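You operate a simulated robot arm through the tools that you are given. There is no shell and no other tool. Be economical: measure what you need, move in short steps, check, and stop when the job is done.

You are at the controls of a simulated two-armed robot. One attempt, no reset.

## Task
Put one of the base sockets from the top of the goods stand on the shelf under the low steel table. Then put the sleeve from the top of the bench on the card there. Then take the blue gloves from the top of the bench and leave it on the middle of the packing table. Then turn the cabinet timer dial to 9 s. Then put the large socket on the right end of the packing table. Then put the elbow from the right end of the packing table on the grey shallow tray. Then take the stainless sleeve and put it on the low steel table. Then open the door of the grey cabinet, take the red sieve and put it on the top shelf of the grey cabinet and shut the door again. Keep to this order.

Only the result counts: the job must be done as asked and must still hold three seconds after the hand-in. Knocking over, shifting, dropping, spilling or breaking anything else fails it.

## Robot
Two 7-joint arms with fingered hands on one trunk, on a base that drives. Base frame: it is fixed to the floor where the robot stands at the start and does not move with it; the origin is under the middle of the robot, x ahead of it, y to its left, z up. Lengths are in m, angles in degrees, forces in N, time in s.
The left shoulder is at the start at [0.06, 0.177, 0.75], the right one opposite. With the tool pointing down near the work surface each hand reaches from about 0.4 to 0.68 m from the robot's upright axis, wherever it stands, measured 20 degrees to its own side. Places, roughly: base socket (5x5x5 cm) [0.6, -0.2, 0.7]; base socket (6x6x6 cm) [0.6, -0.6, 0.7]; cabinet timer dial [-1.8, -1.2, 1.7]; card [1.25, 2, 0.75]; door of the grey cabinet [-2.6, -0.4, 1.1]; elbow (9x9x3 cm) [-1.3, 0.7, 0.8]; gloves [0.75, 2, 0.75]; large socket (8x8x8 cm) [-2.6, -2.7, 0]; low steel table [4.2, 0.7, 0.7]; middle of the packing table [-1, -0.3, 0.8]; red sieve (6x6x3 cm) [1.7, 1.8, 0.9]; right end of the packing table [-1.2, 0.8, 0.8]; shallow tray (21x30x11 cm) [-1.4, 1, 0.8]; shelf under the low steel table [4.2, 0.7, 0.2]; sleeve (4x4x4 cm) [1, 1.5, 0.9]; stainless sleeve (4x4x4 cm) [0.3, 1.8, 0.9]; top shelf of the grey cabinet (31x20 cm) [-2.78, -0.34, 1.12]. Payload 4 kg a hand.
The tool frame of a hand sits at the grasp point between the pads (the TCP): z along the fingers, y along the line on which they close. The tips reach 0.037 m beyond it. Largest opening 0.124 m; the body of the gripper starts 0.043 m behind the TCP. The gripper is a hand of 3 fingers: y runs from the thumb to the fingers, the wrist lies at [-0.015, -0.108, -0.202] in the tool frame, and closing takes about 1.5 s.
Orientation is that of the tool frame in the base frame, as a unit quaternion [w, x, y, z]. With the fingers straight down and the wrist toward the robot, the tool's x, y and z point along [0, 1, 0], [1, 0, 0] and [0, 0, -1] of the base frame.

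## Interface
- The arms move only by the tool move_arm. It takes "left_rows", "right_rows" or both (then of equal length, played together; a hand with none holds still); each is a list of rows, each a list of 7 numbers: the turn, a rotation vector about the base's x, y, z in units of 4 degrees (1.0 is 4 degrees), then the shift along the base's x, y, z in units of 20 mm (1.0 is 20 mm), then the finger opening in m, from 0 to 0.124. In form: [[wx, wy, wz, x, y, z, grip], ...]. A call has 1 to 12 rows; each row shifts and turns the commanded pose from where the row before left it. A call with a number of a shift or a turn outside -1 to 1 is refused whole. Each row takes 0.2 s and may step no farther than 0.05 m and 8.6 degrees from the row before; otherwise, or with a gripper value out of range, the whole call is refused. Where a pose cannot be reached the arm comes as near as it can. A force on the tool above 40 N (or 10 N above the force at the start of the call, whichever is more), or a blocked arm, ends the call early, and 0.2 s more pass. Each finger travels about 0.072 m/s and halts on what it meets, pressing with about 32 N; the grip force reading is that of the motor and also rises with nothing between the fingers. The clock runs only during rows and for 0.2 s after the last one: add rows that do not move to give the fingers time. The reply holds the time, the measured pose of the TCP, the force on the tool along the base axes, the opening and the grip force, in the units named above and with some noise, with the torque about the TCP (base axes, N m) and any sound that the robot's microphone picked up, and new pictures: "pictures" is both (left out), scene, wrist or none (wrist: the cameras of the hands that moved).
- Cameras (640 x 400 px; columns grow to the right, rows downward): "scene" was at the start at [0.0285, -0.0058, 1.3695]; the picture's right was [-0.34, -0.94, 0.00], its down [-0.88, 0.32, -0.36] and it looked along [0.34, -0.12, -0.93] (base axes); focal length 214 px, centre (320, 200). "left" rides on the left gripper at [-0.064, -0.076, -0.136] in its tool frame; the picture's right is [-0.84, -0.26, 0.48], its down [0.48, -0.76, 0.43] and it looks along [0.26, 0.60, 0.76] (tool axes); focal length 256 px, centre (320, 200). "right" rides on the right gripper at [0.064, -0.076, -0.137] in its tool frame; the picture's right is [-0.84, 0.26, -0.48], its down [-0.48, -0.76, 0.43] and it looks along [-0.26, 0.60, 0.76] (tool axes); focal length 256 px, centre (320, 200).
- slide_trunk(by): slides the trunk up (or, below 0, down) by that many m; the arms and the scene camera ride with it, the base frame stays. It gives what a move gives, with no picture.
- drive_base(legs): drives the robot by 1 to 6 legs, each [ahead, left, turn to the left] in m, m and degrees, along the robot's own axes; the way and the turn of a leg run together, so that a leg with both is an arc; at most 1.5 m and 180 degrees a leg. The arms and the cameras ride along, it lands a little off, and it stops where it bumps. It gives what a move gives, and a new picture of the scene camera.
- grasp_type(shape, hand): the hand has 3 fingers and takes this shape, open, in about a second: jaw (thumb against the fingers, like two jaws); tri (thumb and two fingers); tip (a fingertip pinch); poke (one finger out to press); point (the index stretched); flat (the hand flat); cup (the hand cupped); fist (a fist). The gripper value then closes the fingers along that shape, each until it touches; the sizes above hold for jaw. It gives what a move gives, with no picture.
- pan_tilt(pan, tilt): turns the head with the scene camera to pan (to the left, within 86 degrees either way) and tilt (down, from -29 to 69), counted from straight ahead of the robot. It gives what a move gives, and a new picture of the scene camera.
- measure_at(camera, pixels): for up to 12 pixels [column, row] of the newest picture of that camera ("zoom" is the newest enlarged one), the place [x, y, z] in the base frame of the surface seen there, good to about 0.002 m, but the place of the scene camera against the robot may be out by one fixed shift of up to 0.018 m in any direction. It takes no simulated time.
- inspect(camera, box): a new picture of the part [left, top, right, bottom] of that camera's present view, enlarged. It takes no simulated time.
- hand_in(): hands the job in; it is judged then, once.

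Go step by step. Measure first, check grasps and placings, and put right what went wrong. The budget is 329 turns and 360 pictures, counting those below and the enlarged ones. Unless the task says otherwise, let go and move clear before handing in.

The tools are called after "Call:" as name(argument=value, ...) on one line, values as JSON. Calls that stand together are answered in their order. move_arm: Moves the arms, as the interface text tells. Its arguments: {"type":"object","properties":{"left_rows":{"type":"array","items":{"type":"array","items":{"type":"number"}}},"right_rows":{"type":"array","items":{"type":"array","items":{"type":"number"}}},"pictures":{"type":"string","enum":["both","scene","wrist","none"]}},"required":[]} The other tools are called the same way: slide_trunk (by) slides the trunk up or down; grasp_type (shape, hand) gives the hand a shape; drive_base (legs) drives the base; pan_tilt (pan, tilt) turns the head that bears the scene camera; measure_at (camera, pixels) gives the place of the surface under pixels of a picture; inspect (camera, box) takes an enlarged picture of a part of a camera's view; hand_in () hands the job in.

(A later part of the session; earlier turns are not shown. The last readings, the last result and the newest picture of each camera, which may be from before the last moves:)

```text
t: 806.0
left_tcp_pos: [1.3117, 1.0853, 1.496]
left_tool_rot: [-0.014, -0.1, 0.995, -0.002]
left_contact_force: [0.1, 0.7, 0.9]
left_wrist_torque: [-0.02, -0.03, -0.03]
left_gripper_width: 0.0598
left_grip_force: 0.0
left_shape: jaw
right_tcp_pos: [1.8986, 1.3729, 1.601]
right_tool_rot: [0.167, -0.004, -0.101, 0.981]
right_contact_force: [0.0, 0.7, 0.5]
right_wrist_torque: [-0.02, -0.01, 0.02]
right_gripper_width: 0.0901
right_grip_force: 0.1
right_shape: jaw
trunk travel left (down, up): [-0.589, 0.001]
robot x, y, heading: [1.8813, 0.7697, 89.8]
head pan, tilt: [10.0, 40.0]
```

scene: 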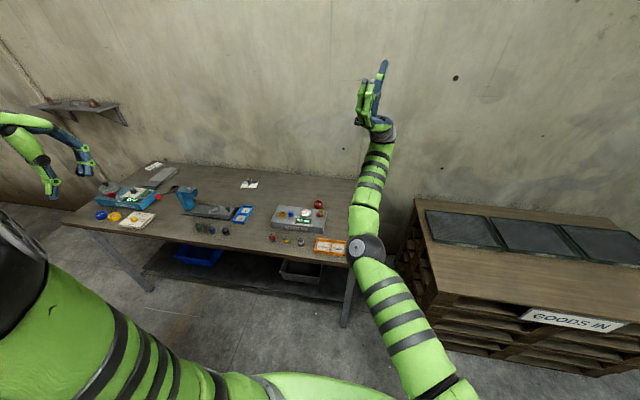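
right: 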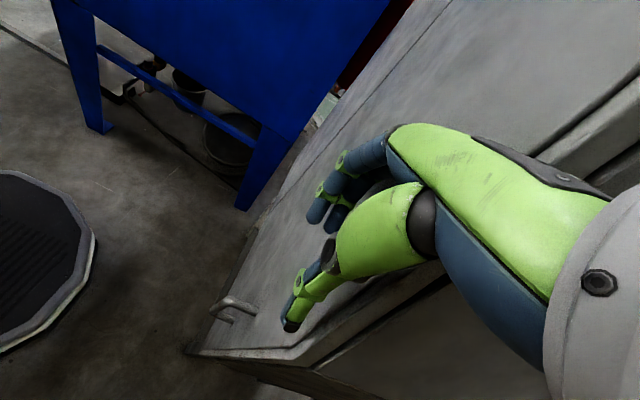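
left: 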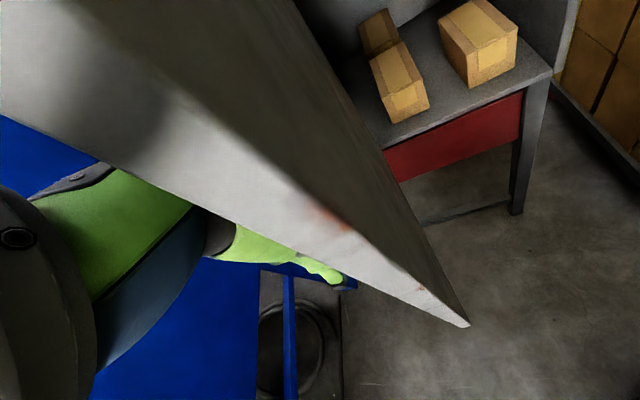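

Call:
drive_base(legs=[[0.3, -0.02, 0]])

Call:
move_arm(left_rows=[[0, 0, -0.25, 1, 1, -0.5, 0.09], [0, 0, -0.25, 1, 1, -0.5, 0.09], [0, 0, -0.25, 1, 1, -0.5, 0.09], [0, 0, -0.25, 1, 1, -0.5, 0.09], [0, 0, -0.25, 1, 1, -0.5, 0.09], [0, 0, -0.25, 1, 1, -0.5, 0.09], [0, 0, -0.25, 1, 1, -0.5, 0.09], [0, 0, -0.25, 1, 1, -0.5, 0.09], [0, 0, -0.25, 1, 1, -0.5, 0.09], [0, 0, -0.25, 1, 1, -0.5, 0.09], [0, 0, -0.2, 1, 1, -0.5, 0.09], [0, 0, -0.2, 1, 1, -0.5, 0.09]], pictures="none")

Call:
move_arm(left_rows=[[0, 0, 0, 1, 0.8, -0.5, 0.09], [0, 0, 0, 1, 0.8, -0.5, 0.09], [0, 0, 0, 1, 0.8, -0.5, 0.09], [0, 0, 0, 1, 0.8, -0.5, 0.09], [0, 0, 0, 1, 0.8, -0.5, 0.09], [0, 0, 0, 1, 0.8, -0.5, 0.09], [0, 0, 0, 0, 0, 0, 0.09]], pictures="both")

```text
t: 808.1
left_tcp_pos: [1.332, 1.3886, 1.4953]
left_tool_rot: [-0.016, -0.101, 0.995, -0.002]
left_contact_force: [-0.3, 0.5, 0.4]
left_wrist_torque: [-0.02, 0.03, -0.01]
left_gripper_width: 0.06
left_grip_force: 0.0
left_shape: jaw
right_tcp_pos: [1.9189, 1.6765, 1.6009]
right_tool_rot: [0.165, -0.003, -0.102, 0.981]
right_contact_force: [-0.4, 0.9, 0.5]
right_wrist_torque: [0.04, 0.0, 0.03]
right_gripper_width: 0.0903
right_grip_force: 0.0
right_shape: jaw
trunk travel left (down, up): [-0.589, 0.001]
robot x, y, heading: [1.8995, 1.0681, 89.7]
head pan, tilt: [10.0, 40.0]
```

scene: 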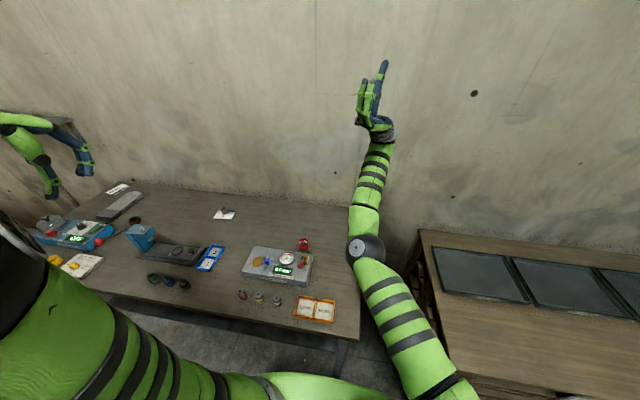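

```text
t: 810.7
left_tcp_pos: [1.5719, 1.6264, 1.3766]
left_tool_rot: [-0.015, 0.0, 1.0, -0.001]
left_contact_force: [-0.5, 0.5, -0.6]
left_wrist_torque: [-0.04, 0.01, -0.02]
left_gripper_width: 0.0898
left_grip_force: 0.1
left_shape: jaw
right_tcp_pos: [1.9198, 1.677, 1.6019]
right_tool_rot: [0.165, -0.003, -0.102, 0.981]
right_contact_force: [1.2, 0.7, -0.9]
right_wrist_torque: [-0.02, 0.0, 0.0]
right_gripper_width: 0.0902
right_grip_force: 0.0
right_shape: jaw
trunk travel left (down, up): [-0.589, 0.001]
robot x, y, heading: [1.9015, 1.0724, 89.9]
head pan, tilt: [10.0, 40.0]
```

```text
t: 812.3
left_tcp_pos: [1.6921, 1.7216, 1.317]
left_tool_rot: [-0.015, 0.0, 1.0, 0.0]
left_contact_force: [0.2, 0.5, 0.1]
left_wrist_torque: [-0.05, -0.01, -0.02]
left_gripper_width: 0.0897
left_grip_force: 0.0
left_shape: jaw
right_tcp_pos: [1.9195, 1.6742, 1.5998]
right_tool_rot: [0.166, -0.003, -0.1, 0.981]
right_contact_force: [-0.8, 0.0, -0.2]
right_wrist_torque: [0.0, -0.03, 0.01]
right_gripper_width: 0.0899
right_grip_force: 0.1
right_shape: jaw
trunk travel left (down, up): [-0.589, 0.001]
robot x, y, heading: [1.8995, 1.0744, 89.7]
head pan, tilt: [10.0, 40.0]
```

scene: 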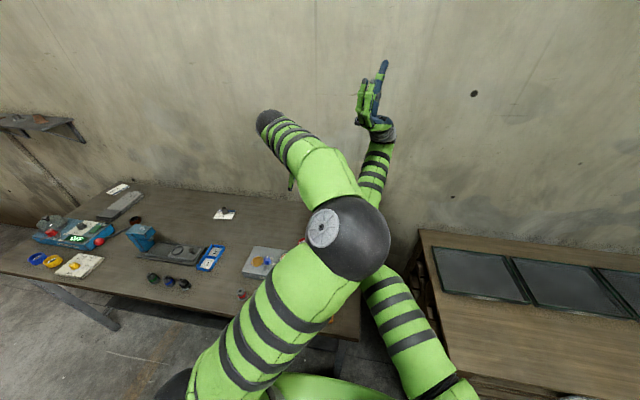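
left: 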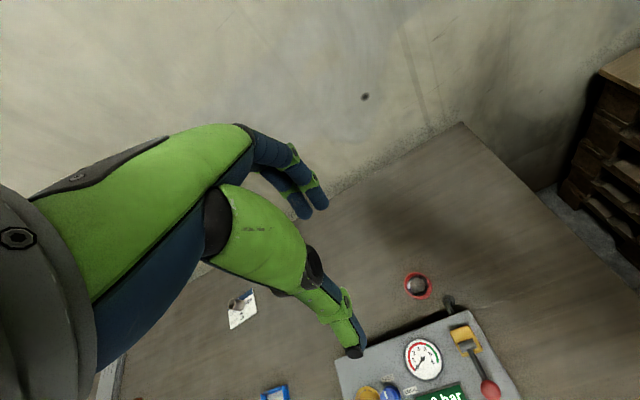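

Call:
inspect(camera="left", box=[380, 250, 460, 330])

Call:
measure_at(camera="zoom", pixels=[[215, 180], [290, 110], [365, 170], [290, 240], [290, 185], [560, 200], [430, 280], [300, 350]])

```text
5.00 times, centred on (420, 290) of left
```

zoom: 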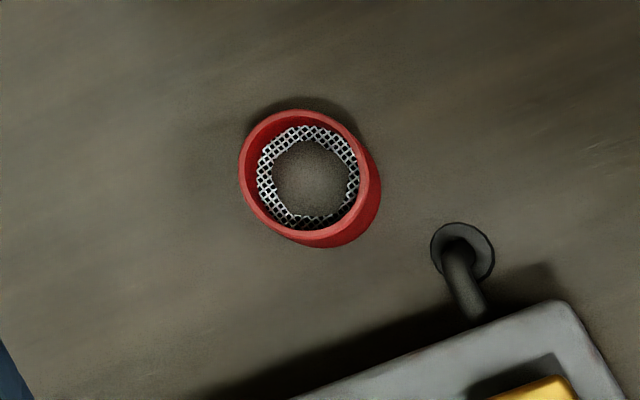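

```text
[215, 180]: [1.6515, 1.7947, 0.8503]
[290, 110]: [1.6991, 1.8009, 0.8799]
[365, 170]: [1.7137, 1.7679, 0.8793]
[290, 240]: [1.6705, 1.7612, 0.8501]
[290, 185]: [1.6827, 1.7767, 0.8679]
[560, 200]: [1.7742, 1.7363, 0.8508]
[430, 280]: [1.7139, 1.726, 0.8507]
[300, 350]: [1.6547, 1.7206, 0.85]
```

Call:
measure_at(camera="zoom", pixels=[[245, 170], [363, 165], [300, 116], [315, 238], [265, 220], [345, 125], [375, 210]])

```text
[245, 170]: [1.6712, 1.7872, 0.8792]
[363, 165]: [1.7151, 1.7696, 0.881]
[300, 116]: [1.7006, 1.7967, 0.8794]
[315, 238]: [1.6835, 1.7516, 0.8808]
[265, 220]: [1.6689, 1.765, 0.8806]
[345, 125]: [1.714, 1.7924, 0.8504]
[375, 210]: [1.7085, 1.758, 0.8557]
```

Sieve centre (1.6925,1.776), rim z 0.88, Ø≈5 cm. Move over it and descend.

Call:
move_arm(left_rows=[[0, 0, 0, 0, 0.9, -1, 0.08], [0, 0, 0, 0, 0.9, -1, 0.08], [0, 0, 0, 0, 0.92, -1, 0.08], [0, 0, 0, 0, 0, -1, 0.08], [0, 0, 0, 0, 0, -1, 0.08], [0, 0, 0, 0, 0, -1, 0.08], [0, 0, 0, 0, 0, -1, 0.08], [0, 0, 0, 0, 0, -1, 0.08], [0, 0, 0, 0, 0, -1, 0.08], [0, 0, 0, 0, 0, -1, 0.08], [0, 0, 0, 0, 0, -1, 0.08], [0, 0, 0, 0, 0, -1, 0.08]], pictures="none")

Call:
move_arm(left_rows=[[0, 0, 0, 0, 0, -1, 0.08], [0, 0, 0, 0, 0, -1, 0.08], [0, 0, 0, 0, 0, -1, 0.08], [0, 0, 0, 0, 0, -1, 0.08], [0, 0, 0, 0, 0, -1, 0.08], [0, 0, 0, 0, 0, -1, 0.08], [0, 0, 0, 0, 0, 0, 0.08]], pictures="wrist")

```text
t: 814.9
left_tcp_pos: [1.6909, 1.7784, 1.0766]
left_tool_rot: [-0.015, 0.0, 1.0, 0.0]
left_contact_force: [-0.7, 0.1, -0.2]
left_wrist_torque: [-0.02, 0.04, 0.0]
left_gripper_width: 0.0802
left_grip_force: 0.0
left_shape: jaw
right_tcp_pos: [1.92, 1.6759, 1.6008]
right_tool_rot: [0.165, -0.002, -0.101, 0.981]
right_contact_force: [-0.2, -0.2, 0.6]
right_wrist_torque: [0.03, 0.01, -0.04]
right_gripper_width: 0.09
right_grip_force: 0.0
right_shape: jaw
trunk travel left (down, up): [-0.589, 0.001]
robot x, y, heading: [1.9009, 1.0735, 89.8]
head pan, tilt: [10.0, 40.0]
```

```text
t: 816.5
left_tcp_pos: [1.696, 1.764, 0.9789]
left_tool_rot: [-0.013, -0.009, 1.0, 0.01]
left_contact_force: [0.3, -0.2, -0.6]
left_wrist_torque: [-0.02, 0.03, -0.01]
left_gripper_width: 0.0803
left_grip_force: 0.0
left_shape: jaw
left hand out of reach, approached as far as the arm can: row 4, 5, 6
right_tcp_pos: [1.9191, 1.6802, 1.5951]
right_tool_rot: [0.166, -0.006, -0.096, 0.981]
right_contact_force: [0.6, 0.6, -0.6]
right_wrist_torque: [0.03, 0.0, -0.01]
right_gripper_width: 0.0902
right_grip_force: 0.1
right_shape: jaw
trunk travel left (down, up): [-0.589, 0.001]
robot x, y, heading: [1.9041, 1.0706, 89.9]
head pan, tilt: [10.0, 40.0]
```

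left: 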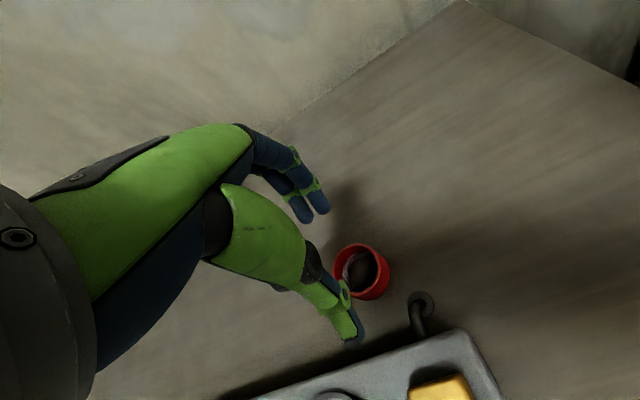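

The left elbow is near the right arm. Raise the hand, step the base back 0.08, and come down with a more extended arm.

Call:
move_arm(left_rows=[[0, 0, 0, 0, 0, 1, 0.08], [0, 0, 0, 0, 0, 1, 0.08], [0, 0, 0, 0, 0, 1, 0.08], [0, 0, 0, 0, 0, 1, 0.08], [0, 0, 0, 0, 0, 1, 0.08], [0, 0, 0, 0, 0, 1, 0.08], [0, 0, 0, 0, 0, 1, 0.08], [0, 0, 0, 0, 0, 1, 0.08]], pictures="none")

Call:
grasp_type(shape="jaw", hand="right")

Call:
move_arm(right_rows=[[0, 0, 0, 1, 0, 0, 0.09], [0, 0, 0, 1, 0, 0, 0.09], [0, 0, 0, 1, 0, 0, 0.09], [0, 0, 0, 1, 0, 0, 0.09], [0, 0, 0, 1, 0, 0, 0.09], [0, 0, 0, 1, 0, 0, 0.09], [0, 0, 0, 1, 0, 0, 0.09], [0, 0, 0, 1, 0, 0, 0.09], [0, 0, 0, 1, 0, 0, 0.09], [0, 0, 0, 1, 0, 0, 0.09], [0, 0, 0, 1, 0, 0, 0.09], [0, 0, 0, 1, 0, 0, 0.09]], pictures="scene")

```text
t: 818.3
left_tcp_pos: [1.7062, 1.7573, 1.1268]
left_tool_rot: [-0.015, 0.0, 1.0, 0.001]
left_contact_force: [-0.1, -0.3, 0.5]
left_wrist_torque: [0.01, -0.01, -0.01]
left_gripper_width: 0.0804
left_grip_force: 0.0
left_shape: jaw
right_tcp_pos: [1.9203, 1.6758, 1.6009]
right_tool_rot: [0.164, -0.002, -0.102, 0.981]
right_contact_force: [0.1, -0.8, 0.5]
right_wrist_torque: [0.01, -0.03, -0.02]
right_gripper_width: 0.0901
right_grip_force: 0.0
right_shape: jaw
trunk travel left (down, up): [-0.589, 0.001]
robot x, y, heading: [1.9014, 1.0703, 89.6]
head pan, tilt: [10.0, 40.0]
```

```text
t: 819.2
left_tcp_pos: [1.7051, 1.7577, 1.1277]
left_tool_rot: [-0.015, 0.0, 1.0, 0.0]
left_contact_force: [0.7, 0.2, -0.2]
left_wrist_torque: [-0.02, -0.05, -0.02]
left_gripper_width: 0.0805
left_grip_force: 0.1
left_shape: jaw
right_tcp_pos: [1.9187, 1.6752, 1.6004]
right_tool_rot: [0.166, -0.004, -0.1, 0.981]
right_contact_force: [0.0, -0.2, 0.1]
right_wrist_torque: [-0.01, -0.02, -0.01]
right_gripper_width: 0.1237
right_grip_force: 0.0
right_shape: jaw
trunk travel left (down, up): [-0.589, 0.001]
robot x, y, heading: [1.9003, 1.0688, 89.7]
head pan, tilt: [10.0, 40.0]
```

```text
t: 821.8
left_tcp_pos: [1.7068, 1.7575, 1.1276]
left_tool_rot: [-0.016, 0.0, 1.0, 0.0]
left_contact_force: [0.6, 0.1, -0.7]
left_wrist_torque: [0.01, 0.03, 0.03]
left_gripper_width: 0.0801
left_grip_force: 0.0
left_shape: jaw
right_tcp_pos: [2.0822, 1.7392, 1.5971]
right_tool_rot: [0.17, 0.001, -0.096, 0.981]
right_contact_force: [-0.2, -0.1, 0.2]
right_wrist_torque: [0.01, 0.01, 0.03]
right_gripper_width: 0.0904
right_grip_force: 0.0
right_shape: jaw
right hand out of reach, approached as far as the arm can: row 1, 2, 3, 4, 5, 6, 7, 8, 9, 10, 11, 12
trunk travel left (down, up): [-0.589, 0.001]
robot x, y, heading: [1.9013, 1.07, 89.7]
head pan, tilt: [10.0, 40.0]
```

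scene: 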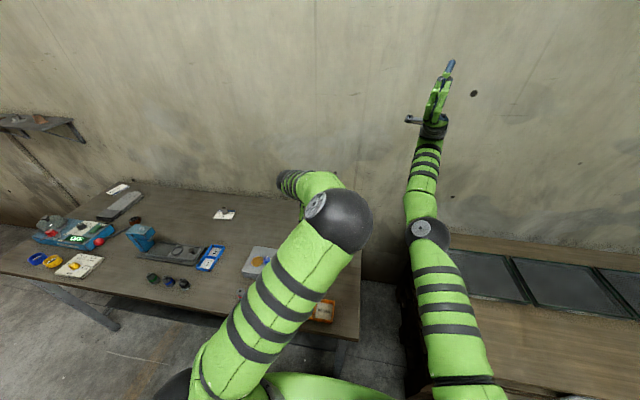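

The right arm is out of the way. Reset the left command and descend over the sieve again.

Call:
grasp_type(shape="jaw", hand="left")

Call:
move_arm(left_rows=[[0, 0, 0, -0.35, 0.45, -0.5, 0.08], [0, 0, 0, -0.35, 0.48, -0.5, 0.08], [0, 0, 0, 0, 0, -1, 0.08], [0, 0, 0, 0, 0, -1, 0.08], [0, 0, 0, 0, 0, -1, 0.08], [0, 0, 0, 0, 0, -1, 0.08], [0, 0, 0, 0, 0, -1, 0.08], [0, 0, 0, 0, 0, -1, 0.08], [0, 0, 0, 0, 0, 0, 0.08]], pictures="wrist")

```text
t: 822.7
left_tcp_pos: [1.706, 1.7571, 1.1279]
left_tool_rot: [-0.015, 0.001, 1.0, 0.0]
left_contact_force: [0.9, -1.2, 0.1]
left_wrist_torque: [0.01, -0.01, -0.01]
left_gripper_width: 0.1237
left_grip_force: 0.1
left_shape: jaw
right_tcp_pos: [2.0816, 1.7375, 1.5977]
right_tool_rot: [0.17, -0.001, -0.095, 0.981]
right_contact_force: [0.1, -0.2, -0.6]
right_wrist_torque: [0.0, 0.0, 0.01]
right_gripper_width: 0.0902
right_grip_force: 0.0
right_shape: jaw
trunk travel left (down, up): [-0.589, 0.001]
robot x, y, heading: [1.902, 1.0722, 89.8]
head pan, tilt: [10.0, 40.0]
```

```text
t: 824.7
left_tcp_pos: [1.6952, 1.7701, 1.0003]
left_tool_rot: [-0.015, 0.0, 1.0, 0.0]
left_contact_force: [0.9, 0.0, -0.1]
left_wrist_torque: [-0.01, 0.0, 0.0]
left_gripper_width: 0.0803
left_grip_force: 0.1
left_shape: jaw
left hand out of reach, approached as far as the arm can: row 7, 8
right_tcp_pos: [2.0807, 1.7383, 1.5984]
right_tool_rot: [0.169, 0.0, -0.096, 0.981]
right_contact_force: [0.2, 0.4, 0.3]
right_wrist_torque: [-0.02, -0.01, -0.01]
right_gripper_width: 0.0902
right_grip_force: 0.1
right_shape: jaw
trunk travel left (down, up): [-0.589, 0.001]
robot x, y, heading: [1.9036, 1.0703, 89.6]
head pan, tilt: [10.0, 40.0]
```

left: 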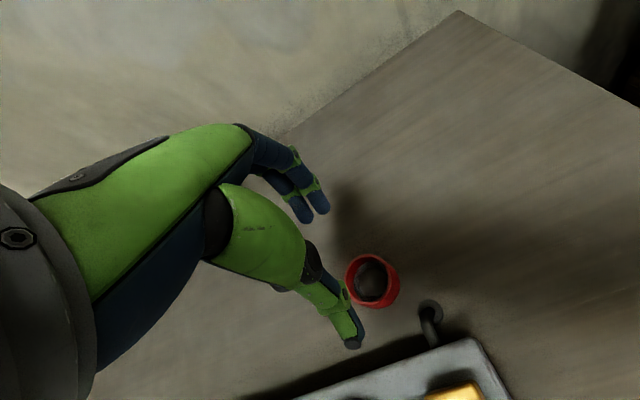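

Call:
measure_at(camera="scene", pixels=[[430, 232], [445, 235], [425, 180], [440, 300], [455, 340], [480, 275], [340, 215]])

```text
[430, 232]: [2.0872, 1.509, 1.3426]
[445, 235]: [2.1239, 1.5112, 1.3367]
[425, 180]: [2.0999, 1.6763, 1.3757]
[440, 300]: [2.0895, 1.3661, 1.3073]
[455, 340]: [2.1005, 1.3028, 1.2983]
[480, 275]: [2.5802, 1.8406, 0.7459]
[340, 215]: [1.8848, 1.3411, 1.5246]
```

Right elbow is at z≈1.34, so lowering the trunk 0.22 is safe. Raise the left hand 0.22 first, then lower the trunk.

Call:
move_arm(left_rows=[[0, 0, 0, 0, 0, 1, 0.08], [0, 0, 0, 0, 0, 1, 0.08], [0, 0, 0, 0, 0, 1, 0.08], [0, 0, 0, 0, 0, 1, 0.08], [0, 0, 0, 0, 0, 1, 0.08], [0, 0, 0, 0, 0, 1, 0.08], [0, 0, 0, 0, 0, 1, 0.08], [0, 0, 0, 0, 0, 1, 0.08], [0, 0, 0, 0, 0, 1, 0.08], [0, 0, 0, 0, 0, 1, 0.08], [0, 0, 0, 0, 0, 1, 0.08]], pictures="none")

Call:
slide_trunk(by=-0.22)

Call:
grasp_type(shape="jaw", hand="left")

```text
t: 827.1
left_tcp_pos: [1.6966, 1.7711, 1.2229]
left_tool_rot: [-0.016, 0.0, 1.0, 0.0]
left_contact_force: [1.0, 0.7, 0.3]
left_wrist_torque: [0.0, -0.04, -0.02]
left_gripper_width: 0.0804
left_grip_force: 0.0
left_shape: jaw
right_tcp_pos: [2.0814, 1.7376, 1.5986]
right_tool_rot: [0.17, -0.001, -0.096, 0.981]
right_contact_force: [0.3, -0.5, -0.7]
right_wrist_torque: [0.02, 0.01, 0.0]
right_gripper_width: 0.0901
right_grip_force: 0.0
right_shape: jaw
trunk travel left (down, up): [-0.589, 0.001]
robot x, y, heading: [1.9011, 1.0723, 89.9]
head pan, tilt: [10.0, 40.0]
```

```text
t: 829.4
left_tcp_pos: [1.6965, 1.7707, 1.002]
left_tool_rot: [-0.015, 0.0, 1.0, 0.0]
left_contact_force: [-0.1, 0.5, -0.5]
left_wrist_torque: [-0.04, -0.01, -0.02]
left_gripper_width: 0.0804
left_grip_force: 0.1
left_shape: jaw
right_tcp_pos: [2.0794, 1.7389, 1.3786]
right_tool_rot: [0.169, -0.001, -0.097, 0.981]
right_contact_force: [0.9, -0.2, 0.7]
right_wrist_torque: [-0.02, -0.05, 0.0]
right_gripper_width: 0.0903
right_grip_force: 0.1
right_shape: jaw
trunk travel left (down, up): [-0.369, 0.221]
robot x, y, heading: [1.9029, 1.0732, 90.0]
head pan, tilt: [10.0, 40.0]
```

```text
t: 830.3
left_tcp_pos: [1.697, 1.771, 1.0012]
left_tool_rot: [-0.016, 0.0, 1.0, 0.0]
left_contact_force: [-0.1, 0.0, 0.6]
left_wrist_torque: [0.0, 0.02, 0.0]
left_gripper_width: 0.1237
left_grip_force: 0.0
left_shape: jaw
right_tcp_pos: [2.0814, 1.7399, 1.3774]
right_tool_rot: [0.169, 0.0, -0.096, 0.981]
right_contact_force: [-0.1, -0.2, 0.2]
right_wrist_torque: [0.01, -0.01, 0.0]
right_gripper_width: 0.0904
right_grip_force: 0.1
right_shape: jaw
trunk travel left (down, up): [-0.369, 0.221]
robot x, y, heading: [1.9028, 1.0713, 89.6]
head pan, tilt: [10.0, 40.0]
```

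Call:
move_arm(left_rows=[[0, 0, 0, -0.22, 0.25, -1, 0.08], [0, 0, 0, 0, 0, -1, 0.08], [0, 0, 0, 0, 0, -1, 0.08], [0, 0, 0, 0, 0, -1, 0.08], [0, 0, 0, 0, 0, -1, 0.08], [0, 0, 0, 0, 0, -0.35, 0.08], [0, 0, 0, 0, 0, 0, 0.05], [0, 0, 0, 0, 0, 0, 0.02], [0, 0, 0, 0, 0, 0, 0], [0, 0, 0, 0, 0, 0, 0], [0, 0, 0, 0, 0, 0, 0]], pictures="wrist")

```text
t: 832.7
left_tcp_pos: [1.6933, 1.7765, 0.8954]
left_tool_rot: [-0.016, 0.0, 1.0, 0.001]
left_contact_force: [0.1, -1.7, 10.2]
left_wrist_torque: [0.25, -0.07, -0.03]
left_gripper_width: 0.0545
left_grip_force: 31.8
left_shape: jaw
right_tcp_pos: [2.0818, 1.7386, 1.3785]
right_tool_rot: [0.17, -0.001, -0.096, 0.981]
right_contact_force: [0.5, 0.0, -0.2]
right_wrist_torque: [0.0, 0.01, 0.0]
right_gripper_width: 0.0903
right_grip_force: 0.1
right_shape: jaw
trunk travel left (down, up): [-0.369, 0.221]
robot x, y, heading: [1.9008, 1.0734, 89.9]
head pan, tilt: [10.0, 40.0]
```

left: 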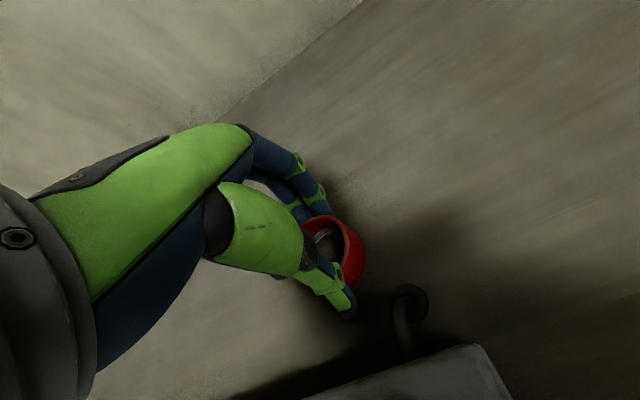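

Gripped (0.0545). Lift.

Call:
move_arm(left_rows=[[0, 0, 0, 0, 0, 1, 0], [0, 0, 0, 0, 0, 1, 0], [0, 0, 0, 0, 0, 1, 0], [0, 0, 0, 0, 0, 1, 0], [0, 0, 0, 0, 0, 1, 0], [0, 0, 0, 0, 0, 1, 0], [0, 0, 0, 0, 0, 1, 0], [0, 0, 0, 0, 0, 1, 0], [0, 0, 0, 0, 0, 1, 0], [0, 0, 0, 0, 0, 1, 0], [0, 0, 0, 0, -1, 1, 0], [0, 0, 0, 0, -1, 1, 0]], pictures="wrist")

Call:
slide_trunk(by=0.22)

```text
t: 835.3
left_tcp_pos: [1.6918, 1.7361, 1.1348]
left_tool_rot: [-0.016, 0.0, 1.0, 0.0]
left_contact_force: [-0.2, 0.0, -0.9]
left_wrist_torque: [0.02, -0.02, -0.02]
left_gripper_width: 0.0535
left_grip_force: 32.4
left_shape: jaw
right_tcp_pos: [2.0804, 1.7385, 1.3786]
right_tool_rot: [0.17, 0.0, -0.095, 0.981]
right_contact_force: [-0.1, 0.4, -0.5]
right_wrist_torque: [0.02, 0.02, -0.02]
right_gripper_width: 0.0904
right_grip_force: 0.0
right_shape: jaw
trunk travel left (down, up): [-0.369, 0.221]
robot x, y, heading: [1.9003, 1.0731, 90.0]
head pan, tilt: [10.0, 40.0]
```

left: 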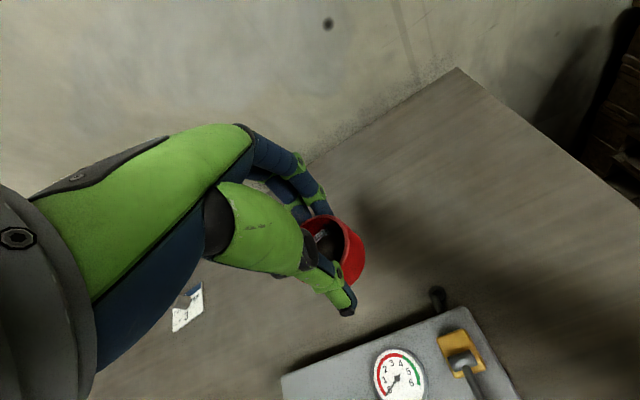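

```text
t: 837.6
left_tcp_pos: [1.6926, 1.7355, 1.3535]
left_tool_rot: [-0.014, 0.0, 1.0, -0.001]
left_contact_force: [1.8, -0.2, -1.1]
left_wrist_torque: [-0.06, 0.0, 0.01]
left_gripper_width: 0.0533
left_grip_force: 31.7
left_shape: jaw
right_tcp_pos: [2.0813, 1.7391, 1.5984]
right_tool_rot: [0.169, 0.0, -0.096, 0.981]
right_contact_force: [0.7, 0.3, 0.2]
right_wrist_torque: [0.01, 0.0, -0.01]
right_gripper_width: 0.0904
right_grip_force: 0.0
right_shape: jaw
trunk travel left (down, up): [-0.589, 0.001]
robot x, y, heading: [1.9035, 1.0696, 89.9]
head pan, tilt: [10.0, 40.0]
```

Sieve held. Drive back to the cabinet along the known route.

Call:
drive_base(legs=[[-0.3, 0, 0], [0, 0, 90], [1.5, 0, 0], [0.72, 0, 0]])

Call:
drive_base(legs=[[0, -0.9, 0], [1.5, 0, 0]])

```text
t: 854.0
left_tcp_pos: [-0.9661, 0.5388, 1.3544]
left_tool_rot: [0.01, 0.712, -0.702, 0.011]
left_contact_force: [-0.9, 0.6, -0.5]
left_wrist_torque: [0.01, -0.04, -0.01]
left_gripper_width: 0.0528
left_grip_force: 31.9
left_shape: jaw
right_tcp_pos: [-0.9753, 0.9294, 1.597]
right_tool_rot: [-0.58, 0.068, -0.068, 0.809]
right_contact_force: [0.0, -0.3, 0.9]
right_wrist_torque: [-0.01, 0.02, -0.02]
right_gripper_width: 0.0902
right_grip_force: 0.0
right_shape: jaw
trunk travel left (down, up): [-0.589, 0.001]
robot x, y, heading: [-0.3074, 0.7585, -179.3]
head pan, tilt: [10.0, 40.0]
```

scene: 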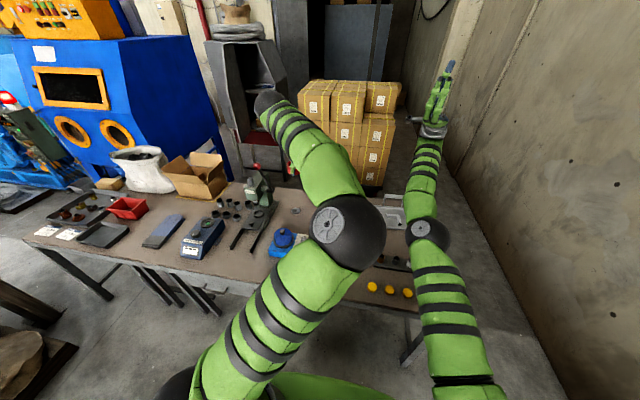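

```text
t: 865.8
left_tcp_pos: [-2.4881, 1.4244, 1.3535]
left_tool_rot: [0.012, 0.713, -0.701, 0.011]
left_contact_force: [0.2, 0.2, -1.9]
left_wrist_torque: [0.04, -0.02, -0.01]
left_gripper_width: 0.053
left_grip_force: 31.6
left_shape: jaw
right_tcp_pos: [-2.4963, 1.8137, 1.5981]
right_tool_rot: [-0.581, 0.068, -0.067, 0.809]
right_contact_force: [0.0, -0.3, -0.5]
right_wrist_torque: [-0.02, 0.03, 0.01]
right_gripper_width: 0.0902
right_grip_force: 0.0
right_shape: jaw
trunk travel left (down, up): [-0.589, 0.001]
robot x, y, heading: [-1.8223, 1.6443, -179.3]
head pan, tilt: [10.0, 40.0]
```

scene: 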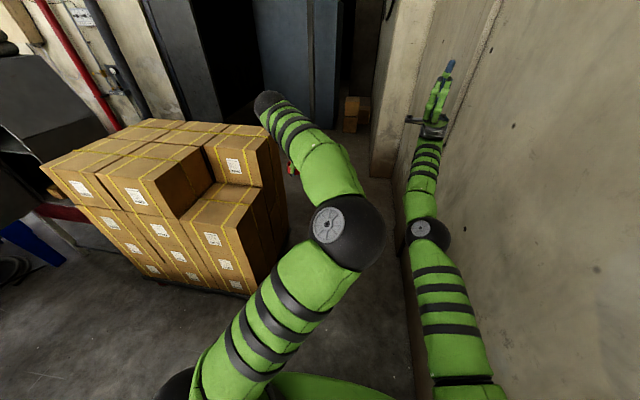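

The left elbow now sits inward, so the forearm will come from the right, clear of the door. Move ahead 0.18 and strafe left to y≈0.25.

Call:
drive_base(legs=[[0.18, 0, -0.7], [0, 0.8, 0], [0, 0.6, 0]])

Call:
pan_tilt(pan=35, tilt=30)

```text
t: 874.2
left_tcp_pos: [-2.653, 0.0193, 1.3543]
left_tool_rot: [0.012, 0.712, -0.702, 0.011]
left_contact_force: [0.2, -0.5, -2.0]
left_wrist_torque: [-0.02, -0.01, 0.02]
left_gripper_width: 0.0529
left_grip_force: 31.5
left_shape: jaw
right_tcp_pos: [-2.6629, 0.4094, 1.5981]
right_tool_rot: [-0.58, 0.068, -0.068, 0.809]
right_contact_force: [-0.4, 0.3, 0.8]
right_wrist_torque: [0.0, 0.02, -0.01]
right_gripper_width: 0.0903
right_grip_force: 0.1
right_shape: jaw
trunk travel left (down, up): [-0.589, 0.001]
robot x, y, heading: [-1.9929, 0.2395, -179.3]
head pan, tilt: [10.0, 40.0]
```

scene: 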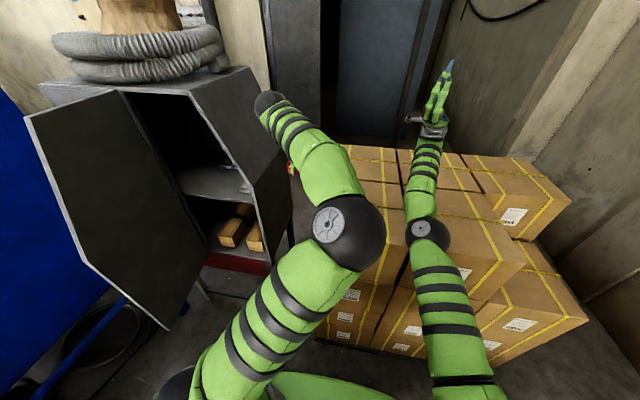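

```text
t: 875.1
left_tcp_pos: [-2.6559, 0.0207, 1.3547]
left_tool_rot: [0.011, 0.712, -0.702, 0.011]
left_contact_force: [-0.7, 0.0, -0.3]
left_wrist_torque: [0.01, 0.0, 0.04]
left_gripper_width: 0.053
left_grip_force: 32.1
left_shape: jaw
right_tcp_pos: [-2.6637, 0.4111, 1.5988]
right_tool_rot: [-0.58, 0.068, -0.067, 0.809]
right_contact_force: [-0.1, 1.4, -0.2]
right_wrist_torque: [0.02, 0.02, 0.05]
right_gripper_width: 0.0903
right_grip_force: 0.0
right_shape: jaw
trunk travel left (down, up): [-0.589, 0.001]
robot x, y, heading: [-1.9954, 0.2395, -179.5]
head pan, tilt: [35.0, 30.0]
```

scene: 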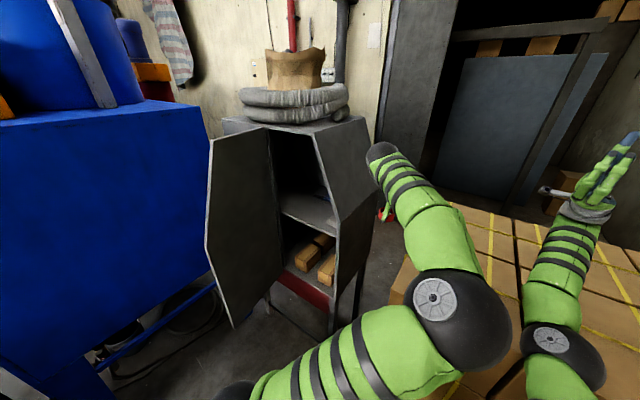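

Retract the left hand 0.2 so it can pass in front of the cabinet.

Call:
move_arm(left_rows=[[0, 0, 0, 1, 0, 0, 0], [0, 0, 0, 1, 0, 0, 0], [0, 0, 0, 1, 0, 0, 0], [0, 0, 0, 1, 0, 0, 0], [0, 0, 0, 1, 0, 0, 0], [0, 0, 0, 1, 0, 0, 0], [0, 0, 0, 1, 0, 0, 0], [0, 0, 0, 1, 0, 0, 0], [0, 0, 0, 1, 0, 0, 0], [0, 0, 0, 1, 0, 0, 0]], pictures="none")

Call:
drive_base(legs=[[0, 0.36, -0.5]])

Call:
inspect(camera="left", box=[0, 0, 640, 400])

```text
t: 877.3
left_tcp_pos: [-2.4535, 0.0205, 1.355]
left_tool_rot: [0.01, 0.713, -0.701, 0.01]
left_contact_force: [0.1, -0.6, -0.4]
left_wrist_torque: [0.02, -0.02, 0.0]
left_gripper_width: 0.0531
left_grip_force: 31.6
left_shape: jaw
right_tcp_pos: [-2.6621, 0.4107, 1.5975]
right_tool_rot: [-0.58, 0.068, -0.068, 0.809]
right_contact_force: [0.0, 0.0, 0.1]
right_wrist_torque: [-0.04, -0.02, 0.01]
right_gripper_width: 0.0905
right_grip_force: 0.1
right_shape: jaw
trunk travel left (down, up): [-0.589, 0.001]
robot x, y, heading: [-1.9907, 0.2435, -179.4]
head pan, tilt: [35.0, 30.0]
```

```text
t: 879.6
left_tcp_pos: [-2.4523, -0.3331, 1.3549]
left_tool_rot: [0.011, 0.71, -0.704, 0.011]
left_contact_force: [-0.4, 0.4, -0.5]
left_wrist_torque: [0.01, 0.02, 0.02]
left_gripper_width: 0.053
left_grip_force: 31.6
left_shape: jaw
right_tcp_pos: [-2.6599, 0.0572, 1.5976]
right_tool_rot: [-0.577, 0.068, -0.068, 0.811]
right_contact_force: [0.4, -0.6, -0.4]
right_wrist_torque: [-0.03, 0.0, 0.02]
right_gripper_width: 0.0903
right_grip_force: 0.1
right_shape: jaw
trunk travel left (down, up): [-0.589, 0.001]
robot x, y, heading: [-1.9902, -0.1161, -180.0]
head pan, tilt: [35.0, 30.0]
```

scene: 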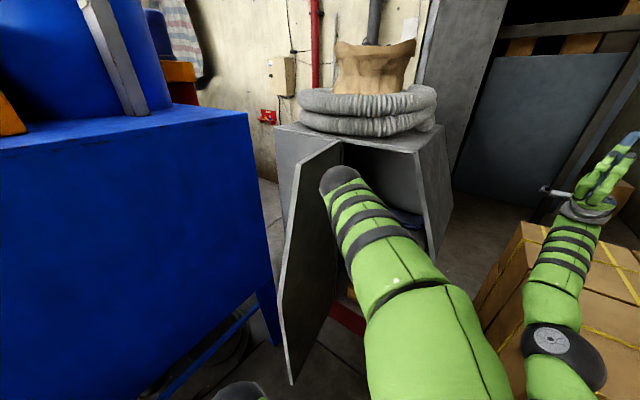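

```text
1.00 times, centred on (320, 200) of left (not enlarged: the box is as wide or as high as the picture)
```

zoom: 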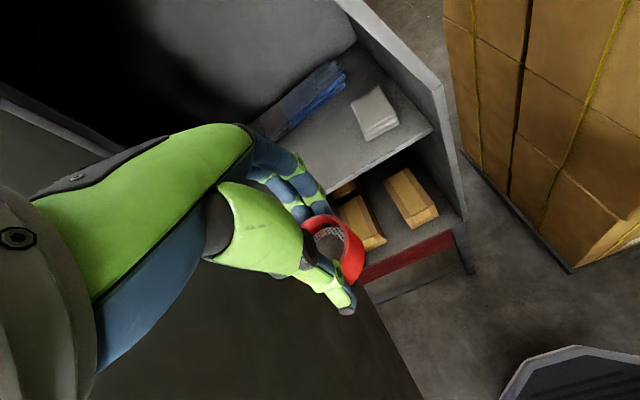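

Hand is in front of the opening; the shelf has a blue item at the back and a white block on the right. Measure.

Call:
measure_at(camera="zoom", pixels=[[300, 120], [345, 85], [265, 130], [375, 110], [355, 105], [395, 130], [380, 150], [320, 165], [340, 130], [430, 128], [320, 185], [300, 150]])

```text
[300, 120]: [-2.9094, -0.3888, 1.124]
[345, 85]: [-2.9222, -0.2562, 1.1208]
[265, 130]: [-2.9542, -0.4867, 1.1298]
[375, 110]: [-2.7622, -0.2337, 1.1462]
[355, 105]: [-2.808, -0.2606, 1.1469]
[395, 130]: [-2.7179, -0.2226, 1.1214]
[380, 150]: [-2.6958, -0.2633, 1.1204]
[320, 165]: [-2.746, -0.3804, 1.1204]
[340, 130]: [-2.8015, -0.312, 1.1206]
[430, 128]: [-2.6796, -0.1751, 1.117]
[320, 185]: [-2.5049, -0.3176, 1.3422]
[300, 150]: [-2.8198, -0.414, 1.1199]
```

Target for the sieve: (−2.755,−0.37) on the shelf (z 1.1205). Lower to TCP 1.23 and go forward.

Call:
move_arm(left_rows=[[0, 0, 0, 0, -0.3, -1, 0], [0, 0, 0, 0, -0.3, -1, 0], [0, 0, 0, 0, -0.3, -1, 0], [0, 0, 0, 0, -0.3, -1, 0], [0, 0, 0, 0, -0.3, -1, 0], [0, 0, 0, 0, -0.3, -1, 0], [0, 0, 0, -0.5, 0, 0, 0], [0, 0, 0, -0.5, 0, 0, 0], [0, 0, 0, -0.5, 0, 0, 0], [0, 0, 0, -0.5, 0, 0, 0], [0, 0, 0, -0.5, 0, 0, 0]], pictures="none")

Call:
drive_base(legs=[[0.1, 0, 0]])

Call:
inspect(camera="left", box=[0, 0, 640, 400])

```text
t: 882.0
left_tcp_pos: [-2.5034, -0.3671, 1.2348]
left_tool_rot: [0.01, 0.71, -0.704, 0.011]
left_contact_force: [-0.4, -0.6, -1.8]
left_wrist_torque: [-0.01, 0.01, -0.04]
left_gripper_width: 0.0528
left_grip_force: 32.3
left_shape: jaw
right_tcp_pos: [-2.6583, 0.0583, 1.5988]
right_tool_rot: [-0.577, 0.068, -0.068, 0.811]
right_contact_force: [0.5, 0.0, 0.5]
right_wrist_torque: [0.01, -0.02, -0.01]
right_gripper_width: 0.0901
right_grip_force: 0.0
right_shape: jaw
trunk travel left (down, up): [-0.589, 0.001]
robot x, y, heading: [-1.987, -0.1158, -179.7]
head pan, tilt: [35.0, 30.0]
```

```text
t: 883.2
left_tcp_pos: [-2.6055, -0.3679, 1.2354]
left_tool_rot: [0.011, 0.71, -0.704, 0.013]
left_contact_force: [-0.3, 0.5, -1.2]
left_wrist_torque: [-0.01, -0.02, 0.01]
left_gripper_width: 0.0532
left_grip_force: 31.9
left_shape: jaw
right_tcp_pos: [-2.7606, 0.0573, 1.5984]
right_tool_rot: [-0.577, 0.068, -0.067, 0.811]
right_contact_force: [-0.4, -0.5, 0.1]
right_wrist_torque: [0.02, 0.01, 0.01]
right_gripper_width: 0.0901
right_grip_force: 0.0
right_shape: jaw
trunk travel left (down, up): [-0.589, 0.001]
robot x, y, heading: [-2.0899, -0.1172, -179.6]
head pan, tilt: [35.0, 30.0]
```

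scene: 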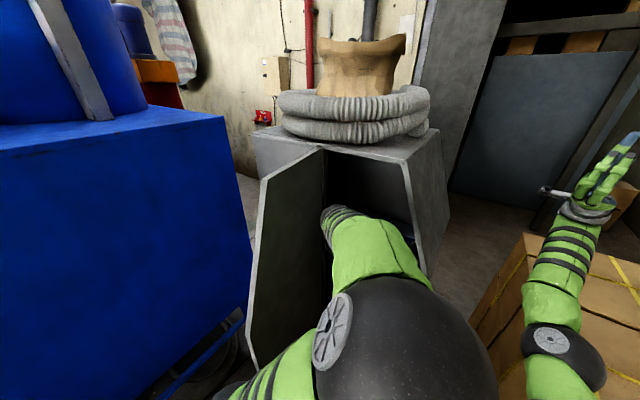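

```text
1.00 times, centred on (320, 200) of left (not enlarged: the box is as wide or as high as the picture)
```

zoom: 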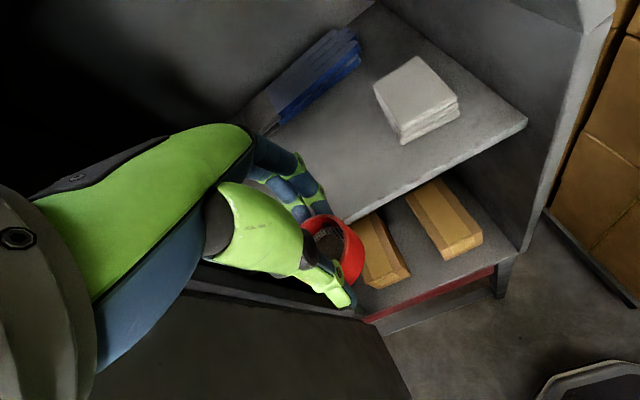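

Call:
move_arm(left_rows=[[0, 0, 0, -0.9, 0, 0, 0], [0, 0, 0, -0.9, 0, 0, 0], [0, 0, 0, -0.9, 0, 0, 0], [0, 0, 0, -0.9, 0, 0, 0], [0, 0, 0, -0.9, 0, 0, 0], [0, 0, 0, -0.9, 0, 0, 0], [0, 0, 0, -0.9, 0, 0, 0], [0, 0, 0, -0.9, 0, 0, 0], [0, 0, 0, 0, 0, 0, 0]], pictures="wrist")

```text
t: 885.2
left_tcp_pos: [-2.748, -0.3683, 1.235]
left_tool_rot: [0.01, 0.71, -0.704, 0.011]
left_contact_force: [0.8, -0.2, -1.8]
left_wrist_torque: [-0.03, -0.03, -0.01]
left_gripper_width: 0.0529
left_grip_force: 32.5
left_shape: jaw
right_tcp_pos: [-2.7592, 0.0578, 1.5975]
right_tool_rot: [-0.577, 0.069, -0.068, 0.811]
right_contact_force: [-0.6, -0.2, -0.8]
right_wrist_torque: [-0.02, 0.0, 0.01]
right_gripper_width: 0.0904
right_grip_force: 0.2
right_shape: jaw
trunk travel left (down, up): [-0.589, 0.001]
robot x, y, heading: [-2.0892, -0.1162, -179.8]
head pan, tilt: [35.0, 30.0]
```

left: 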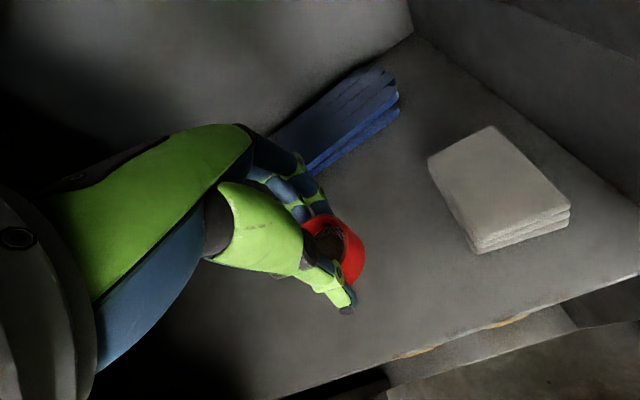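

Above the shelf. Lower to contact.

Call:
move_arm(left_rows=[[0, 0, 0, 0, 0, -1, 0], [0, 0, 0, 0, 0, -1, 0], [0, 0, 0, 0, 0, -0.8, 0], [0, 0, 0, 0, 0, -0.5, 0], [0, 0, 0, 0, 0, -0.2, 0], [0, 0, 0, 0, 0, -0.1, 0], [0, 0, 0, 0, 0, 0, 0]], pictures="none")

```text
t: 886.8
left_tcp_pos: [-2.7466, -0.3676, 1.1646]
left_tool_rot: [0.013, 0.71, -0.704, 0.009]
left_contact_force: [0.3, -0.8, 21.0]
left_wrist_torque: [0.09, 0.73, 0.02]
left_gripper_width: 0.0533
left_grip_force: 32.0
left_shape: jaw
right_tcp_pos: [-2.7568, 0.0588, 1.599]
right_tool_rot: [-0.577, 0.069, -0.068, 0.811]
right_contact_force: [-0.3, 0.5, -1.0]
right_wrist_torque: [0.0, 0.0, 0.01]
right_gripper_width: 0.0902
right_grip_force: 0.1
right_shape: jaw
trunk travel left (down, up): [-0.589, 0.001]
robot x, y, heading: [-2.0918, -0.1194, -179.5]
head pan, tilt: [35.0, 30.0]
```

Contact (21 N). Release and rise.

Call:
move_arm(left_rows=[[0, 0, 0, 0, 0, 0.1, 0.055], [0, 0, 0, 0, 0, 0, 0.07], [0, 0, 0, 0, 0, 0, 0.08], [0, 0, 0, 0, 0, 0, 0.08], [0, 0, 0, 0, 0, 0.7, 0.08], [0, 0, 0, 0, 0, 0.7, 0.08], [0, 0, 0, 0, 0, 0.7, 0.08], [0, 0, 0, 0, 0, 0.7, 0.08], [0, 0, 0, 0, 0, 0.5, 0.08]], pictures="wrist")

```text
t: 888.8
left_tcp_pos: [-2.7475, -0.3684, 1.2315]
left_tool_rot: [0.011, 0.71, -0.704, 0.011]
left_contact_force: [-0.4, -0.6, 0.3]
left_wrist_torque: [-0.01, 0.0, 0.02]
left_gripper_width: 0.0796
left_grip_force: 0.0
left_shape: jaw
right_tcp_pos: [-2.7592, 0.059, 1.5988]
right_tool_rot: [-0.578, 0.068, -0.067, 0.811]
right_contact_force: [-0.1, 0.5, -0.4]
right_wrist_torque: [0.03, 0.01, 0.0]
right_gripper_width: 0.0903
right_grip_force: 0.1
right_shape: jaw
trunk travel left (down, up): [-0.589, 0.001]
robot x, y, heading: [-2.091, -0.1155, -179.3]
head pan, tilt: [35.0, 30.0]
```

left: 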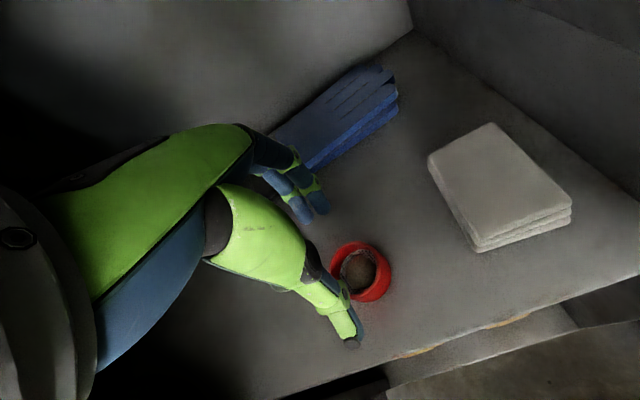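

The red sieve is on the top shelf. Back out: base back 0.2, then arm back.

Call:
drive_base(legs=[[-0.21, 0, 0]])

Call:
move_arm(left_rows=[[0, 0, 0, 1, 0, 0, 0.02], [0, 0, 0, 1, 0, 0, 0.02], [0, 0, 0, 1, 0, 0, 0.02], [0, 0, 0, 1, 0, 0, 0.02], [0, 0, 0, 1, 0, 0, 0.02], [0, 0, 0, 1, 0, 0, 0.02], [0, 0, 0, 1, 0, 0, 0.02], [0, 0, 0, 1, 0, 0, 0.02], [0, 0, 0, 1, 0, 0, 0.02], [0, 0, 0, 1, 0, 0, 0.02], [0, 0, 0, 1, 0, 0, 0.02], [0, 0, 0, 1, 0, 0, 0.02]], pictures="none")

Call:
pan_tilt(pan=25, tilt=35)

```text
t: 890.4
left_tcp_pos: [-2.5335, -0.3658, 1.2317]
left_tool_rot: [0.011, 0.709, -0.705, 0.011]
left_contact_force: [0.4, -0.7, -0.3]
left_wrist_torque: [0.01, 0.0, 0.04]
left_gripper_width: 0.0793
left_grip_force: 0.0
left_shape: jaw
right_tcp_pos: [-2.5447, 0.0593, 1.5991]
right_tool_rot: [-0.577, 0.07, -0.068, 0.811]
right_contact_force: [-0.6, -0.5, 0.5]
right_wrist_torque: [0.0, -0.05, 0.03]
right_gripper_width: 0.0902
right_grip_force: 0.0
right_shape: jaw
trunk travel left (down, up): [-0.589, 0.001]
robot x, y, heading: [-1.8752, -0.1176, -179.4]
head pan, tilt: [35.0, 30.0]
```

scene: 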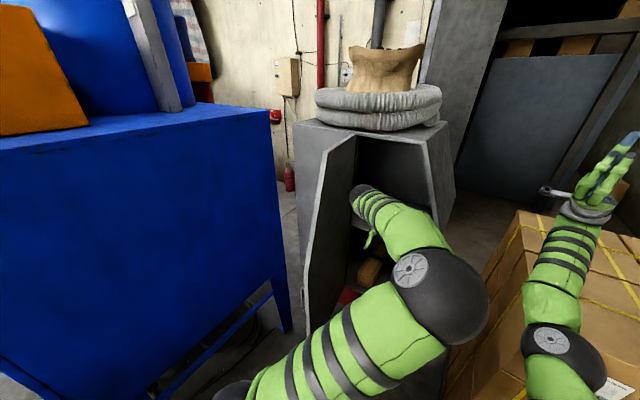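

```text
t: 893.0
left_tcp_pos: [-2.295, -0.3666, 1.23]
left_tool_rot: [0.011, 0.709, -0.705, 0.012]
left_contact_force: [0.2, 0.1, -0.3]
left_wrist_torque: [0.02, 0.01, -0.01]
left_gripper_width: 0.0202
left_grip_force: 0.0
left_shape: jaw
right_tcp_pos: [-2.5461, 0.0596, 1.5979]
right_tool_rot: [-0.576, 0.068, -0.068, 0.811]
right_contact_force: [-0.3, 0.0, 0.7]
right_wrist_torque: [0.0, -0.02, -0.01]
right_gripper_width: 0.0903
right_grip_force: 0.1
right_shape: jaw
trunk travel left (down, up): [-0.589, 0.001]
robot x, y, heading: [-1.877, -0.1137, -179.8]
head pan, tilt: [35.0, 30.0]
```

```text
t: 893.7
left_tcp_pos: [-2.2958, -0.3663, 1.2303]
left_tool_rot: [0.012, 0.709, -0.705, 0.011]
left_contact_force: [-0.1, -0.2, -0.9]
left_wrist_torque: [0.03, 0.01, -0.02]
left_gripper_width: 0.0205
left_grip_force: 0.0
left_shape: jaw
right_tcp_pos: [-2.5462, 0.0595, 1.5978]
right_tool_rot: [-0.576, 0.069, -0.068, 0.812]
right_contact_force: [0.6, 0.2, -0.2]
right_wrist_torque: [0.0, -0.01, -0.01]
right_gripper_width: 0.0902
right_grip_force: 0.0
right_shape: jaw
trunk travel left (down, up): [-0.589, 0.001]
robot x, y, heading: [-1.8769, -0.1179, -179.6]
head pan, tilt: [25.0, 35.0]
```

scene: 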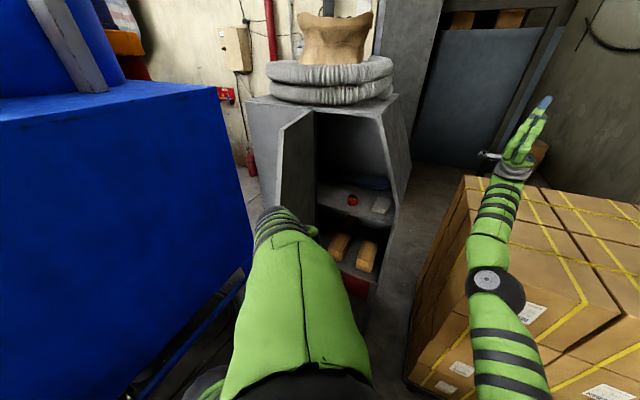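

The sieve stands on the shelf at (352,200). Now measure the open door to plan the closing push.

Call:
measure_at(camera="scene", pixels=[[287, 130], [310, 112], [283, 180], [300, 170], [284, 160], [280, 200], [352, 200]])

```text
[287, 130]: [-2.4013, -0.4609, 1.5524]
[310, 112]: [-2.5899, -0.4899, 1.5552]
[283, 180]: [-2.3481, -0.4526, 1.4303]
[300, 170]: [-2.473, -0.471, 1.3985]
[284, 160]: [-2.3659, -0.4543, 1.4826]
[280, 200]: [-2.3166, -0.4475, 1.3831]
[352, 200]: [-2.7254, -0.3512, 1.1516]
```

Call:
move_arm(left_rows=[[0, 0, 0, 1, -0.3, 0, 0], [0, 0, 0, 1, -0.3, 0, 0], [0, 0, 0, 1, -0.3, 0, 0], [0, 0, 0, 1, -0.3, 0, 0], [0, 0, 0, 1, -0.2, 0, 0], [0, 0, 0, 1, 0, 0, 0], [0, 0, 0, 1, 0, 0, 0], [0, 0, 0, 0.5, 0, 0, 0]], pictures="scene")

```text
t: 895.3
left_tcp_pos: [-2.1864, -0.4397, 1.2414]
left_tool_rot: [-0.071, 0.748, -0.66, -0.007]
left_contact_force: [-0.3, -0.8, 0.5]
left_wrist_torque: [0.06, -0.01, -0.03]
left_gripper_width: 0.0002
left_grip_force: 32.1
left_shape: jaw
left hand out of reach, approached as far as the arm can: row 3, 4, 5, 6, 7
right_tcp_pos: [-2.547, 0.0594, 1.5986]
right_tool_rot: [-0.577, 0.069, -0.067, 0.811]
right_contact_force: [-0.6, 0.1, 0.1]
right_wrist_torque: [0.01, -0.01, 0.05]
right_gripper_width: 0.0904
right_grip_force: 0.0
right_shape: jaw
trunk travel left (down, up): [-0.589, 0.001]
robot x, y, heading: [-1.8736, -0.1192, -179.5]
head pan, tilt: [25.0, 35.0]
stopped in row 7 (left hand): the arm was blocked; the commanded pose is now the measured one
```

scene: 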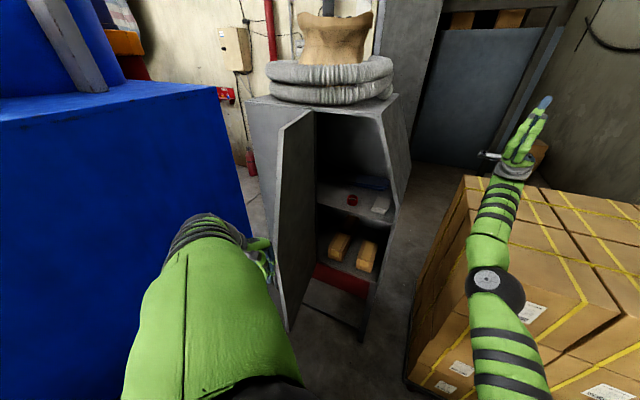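

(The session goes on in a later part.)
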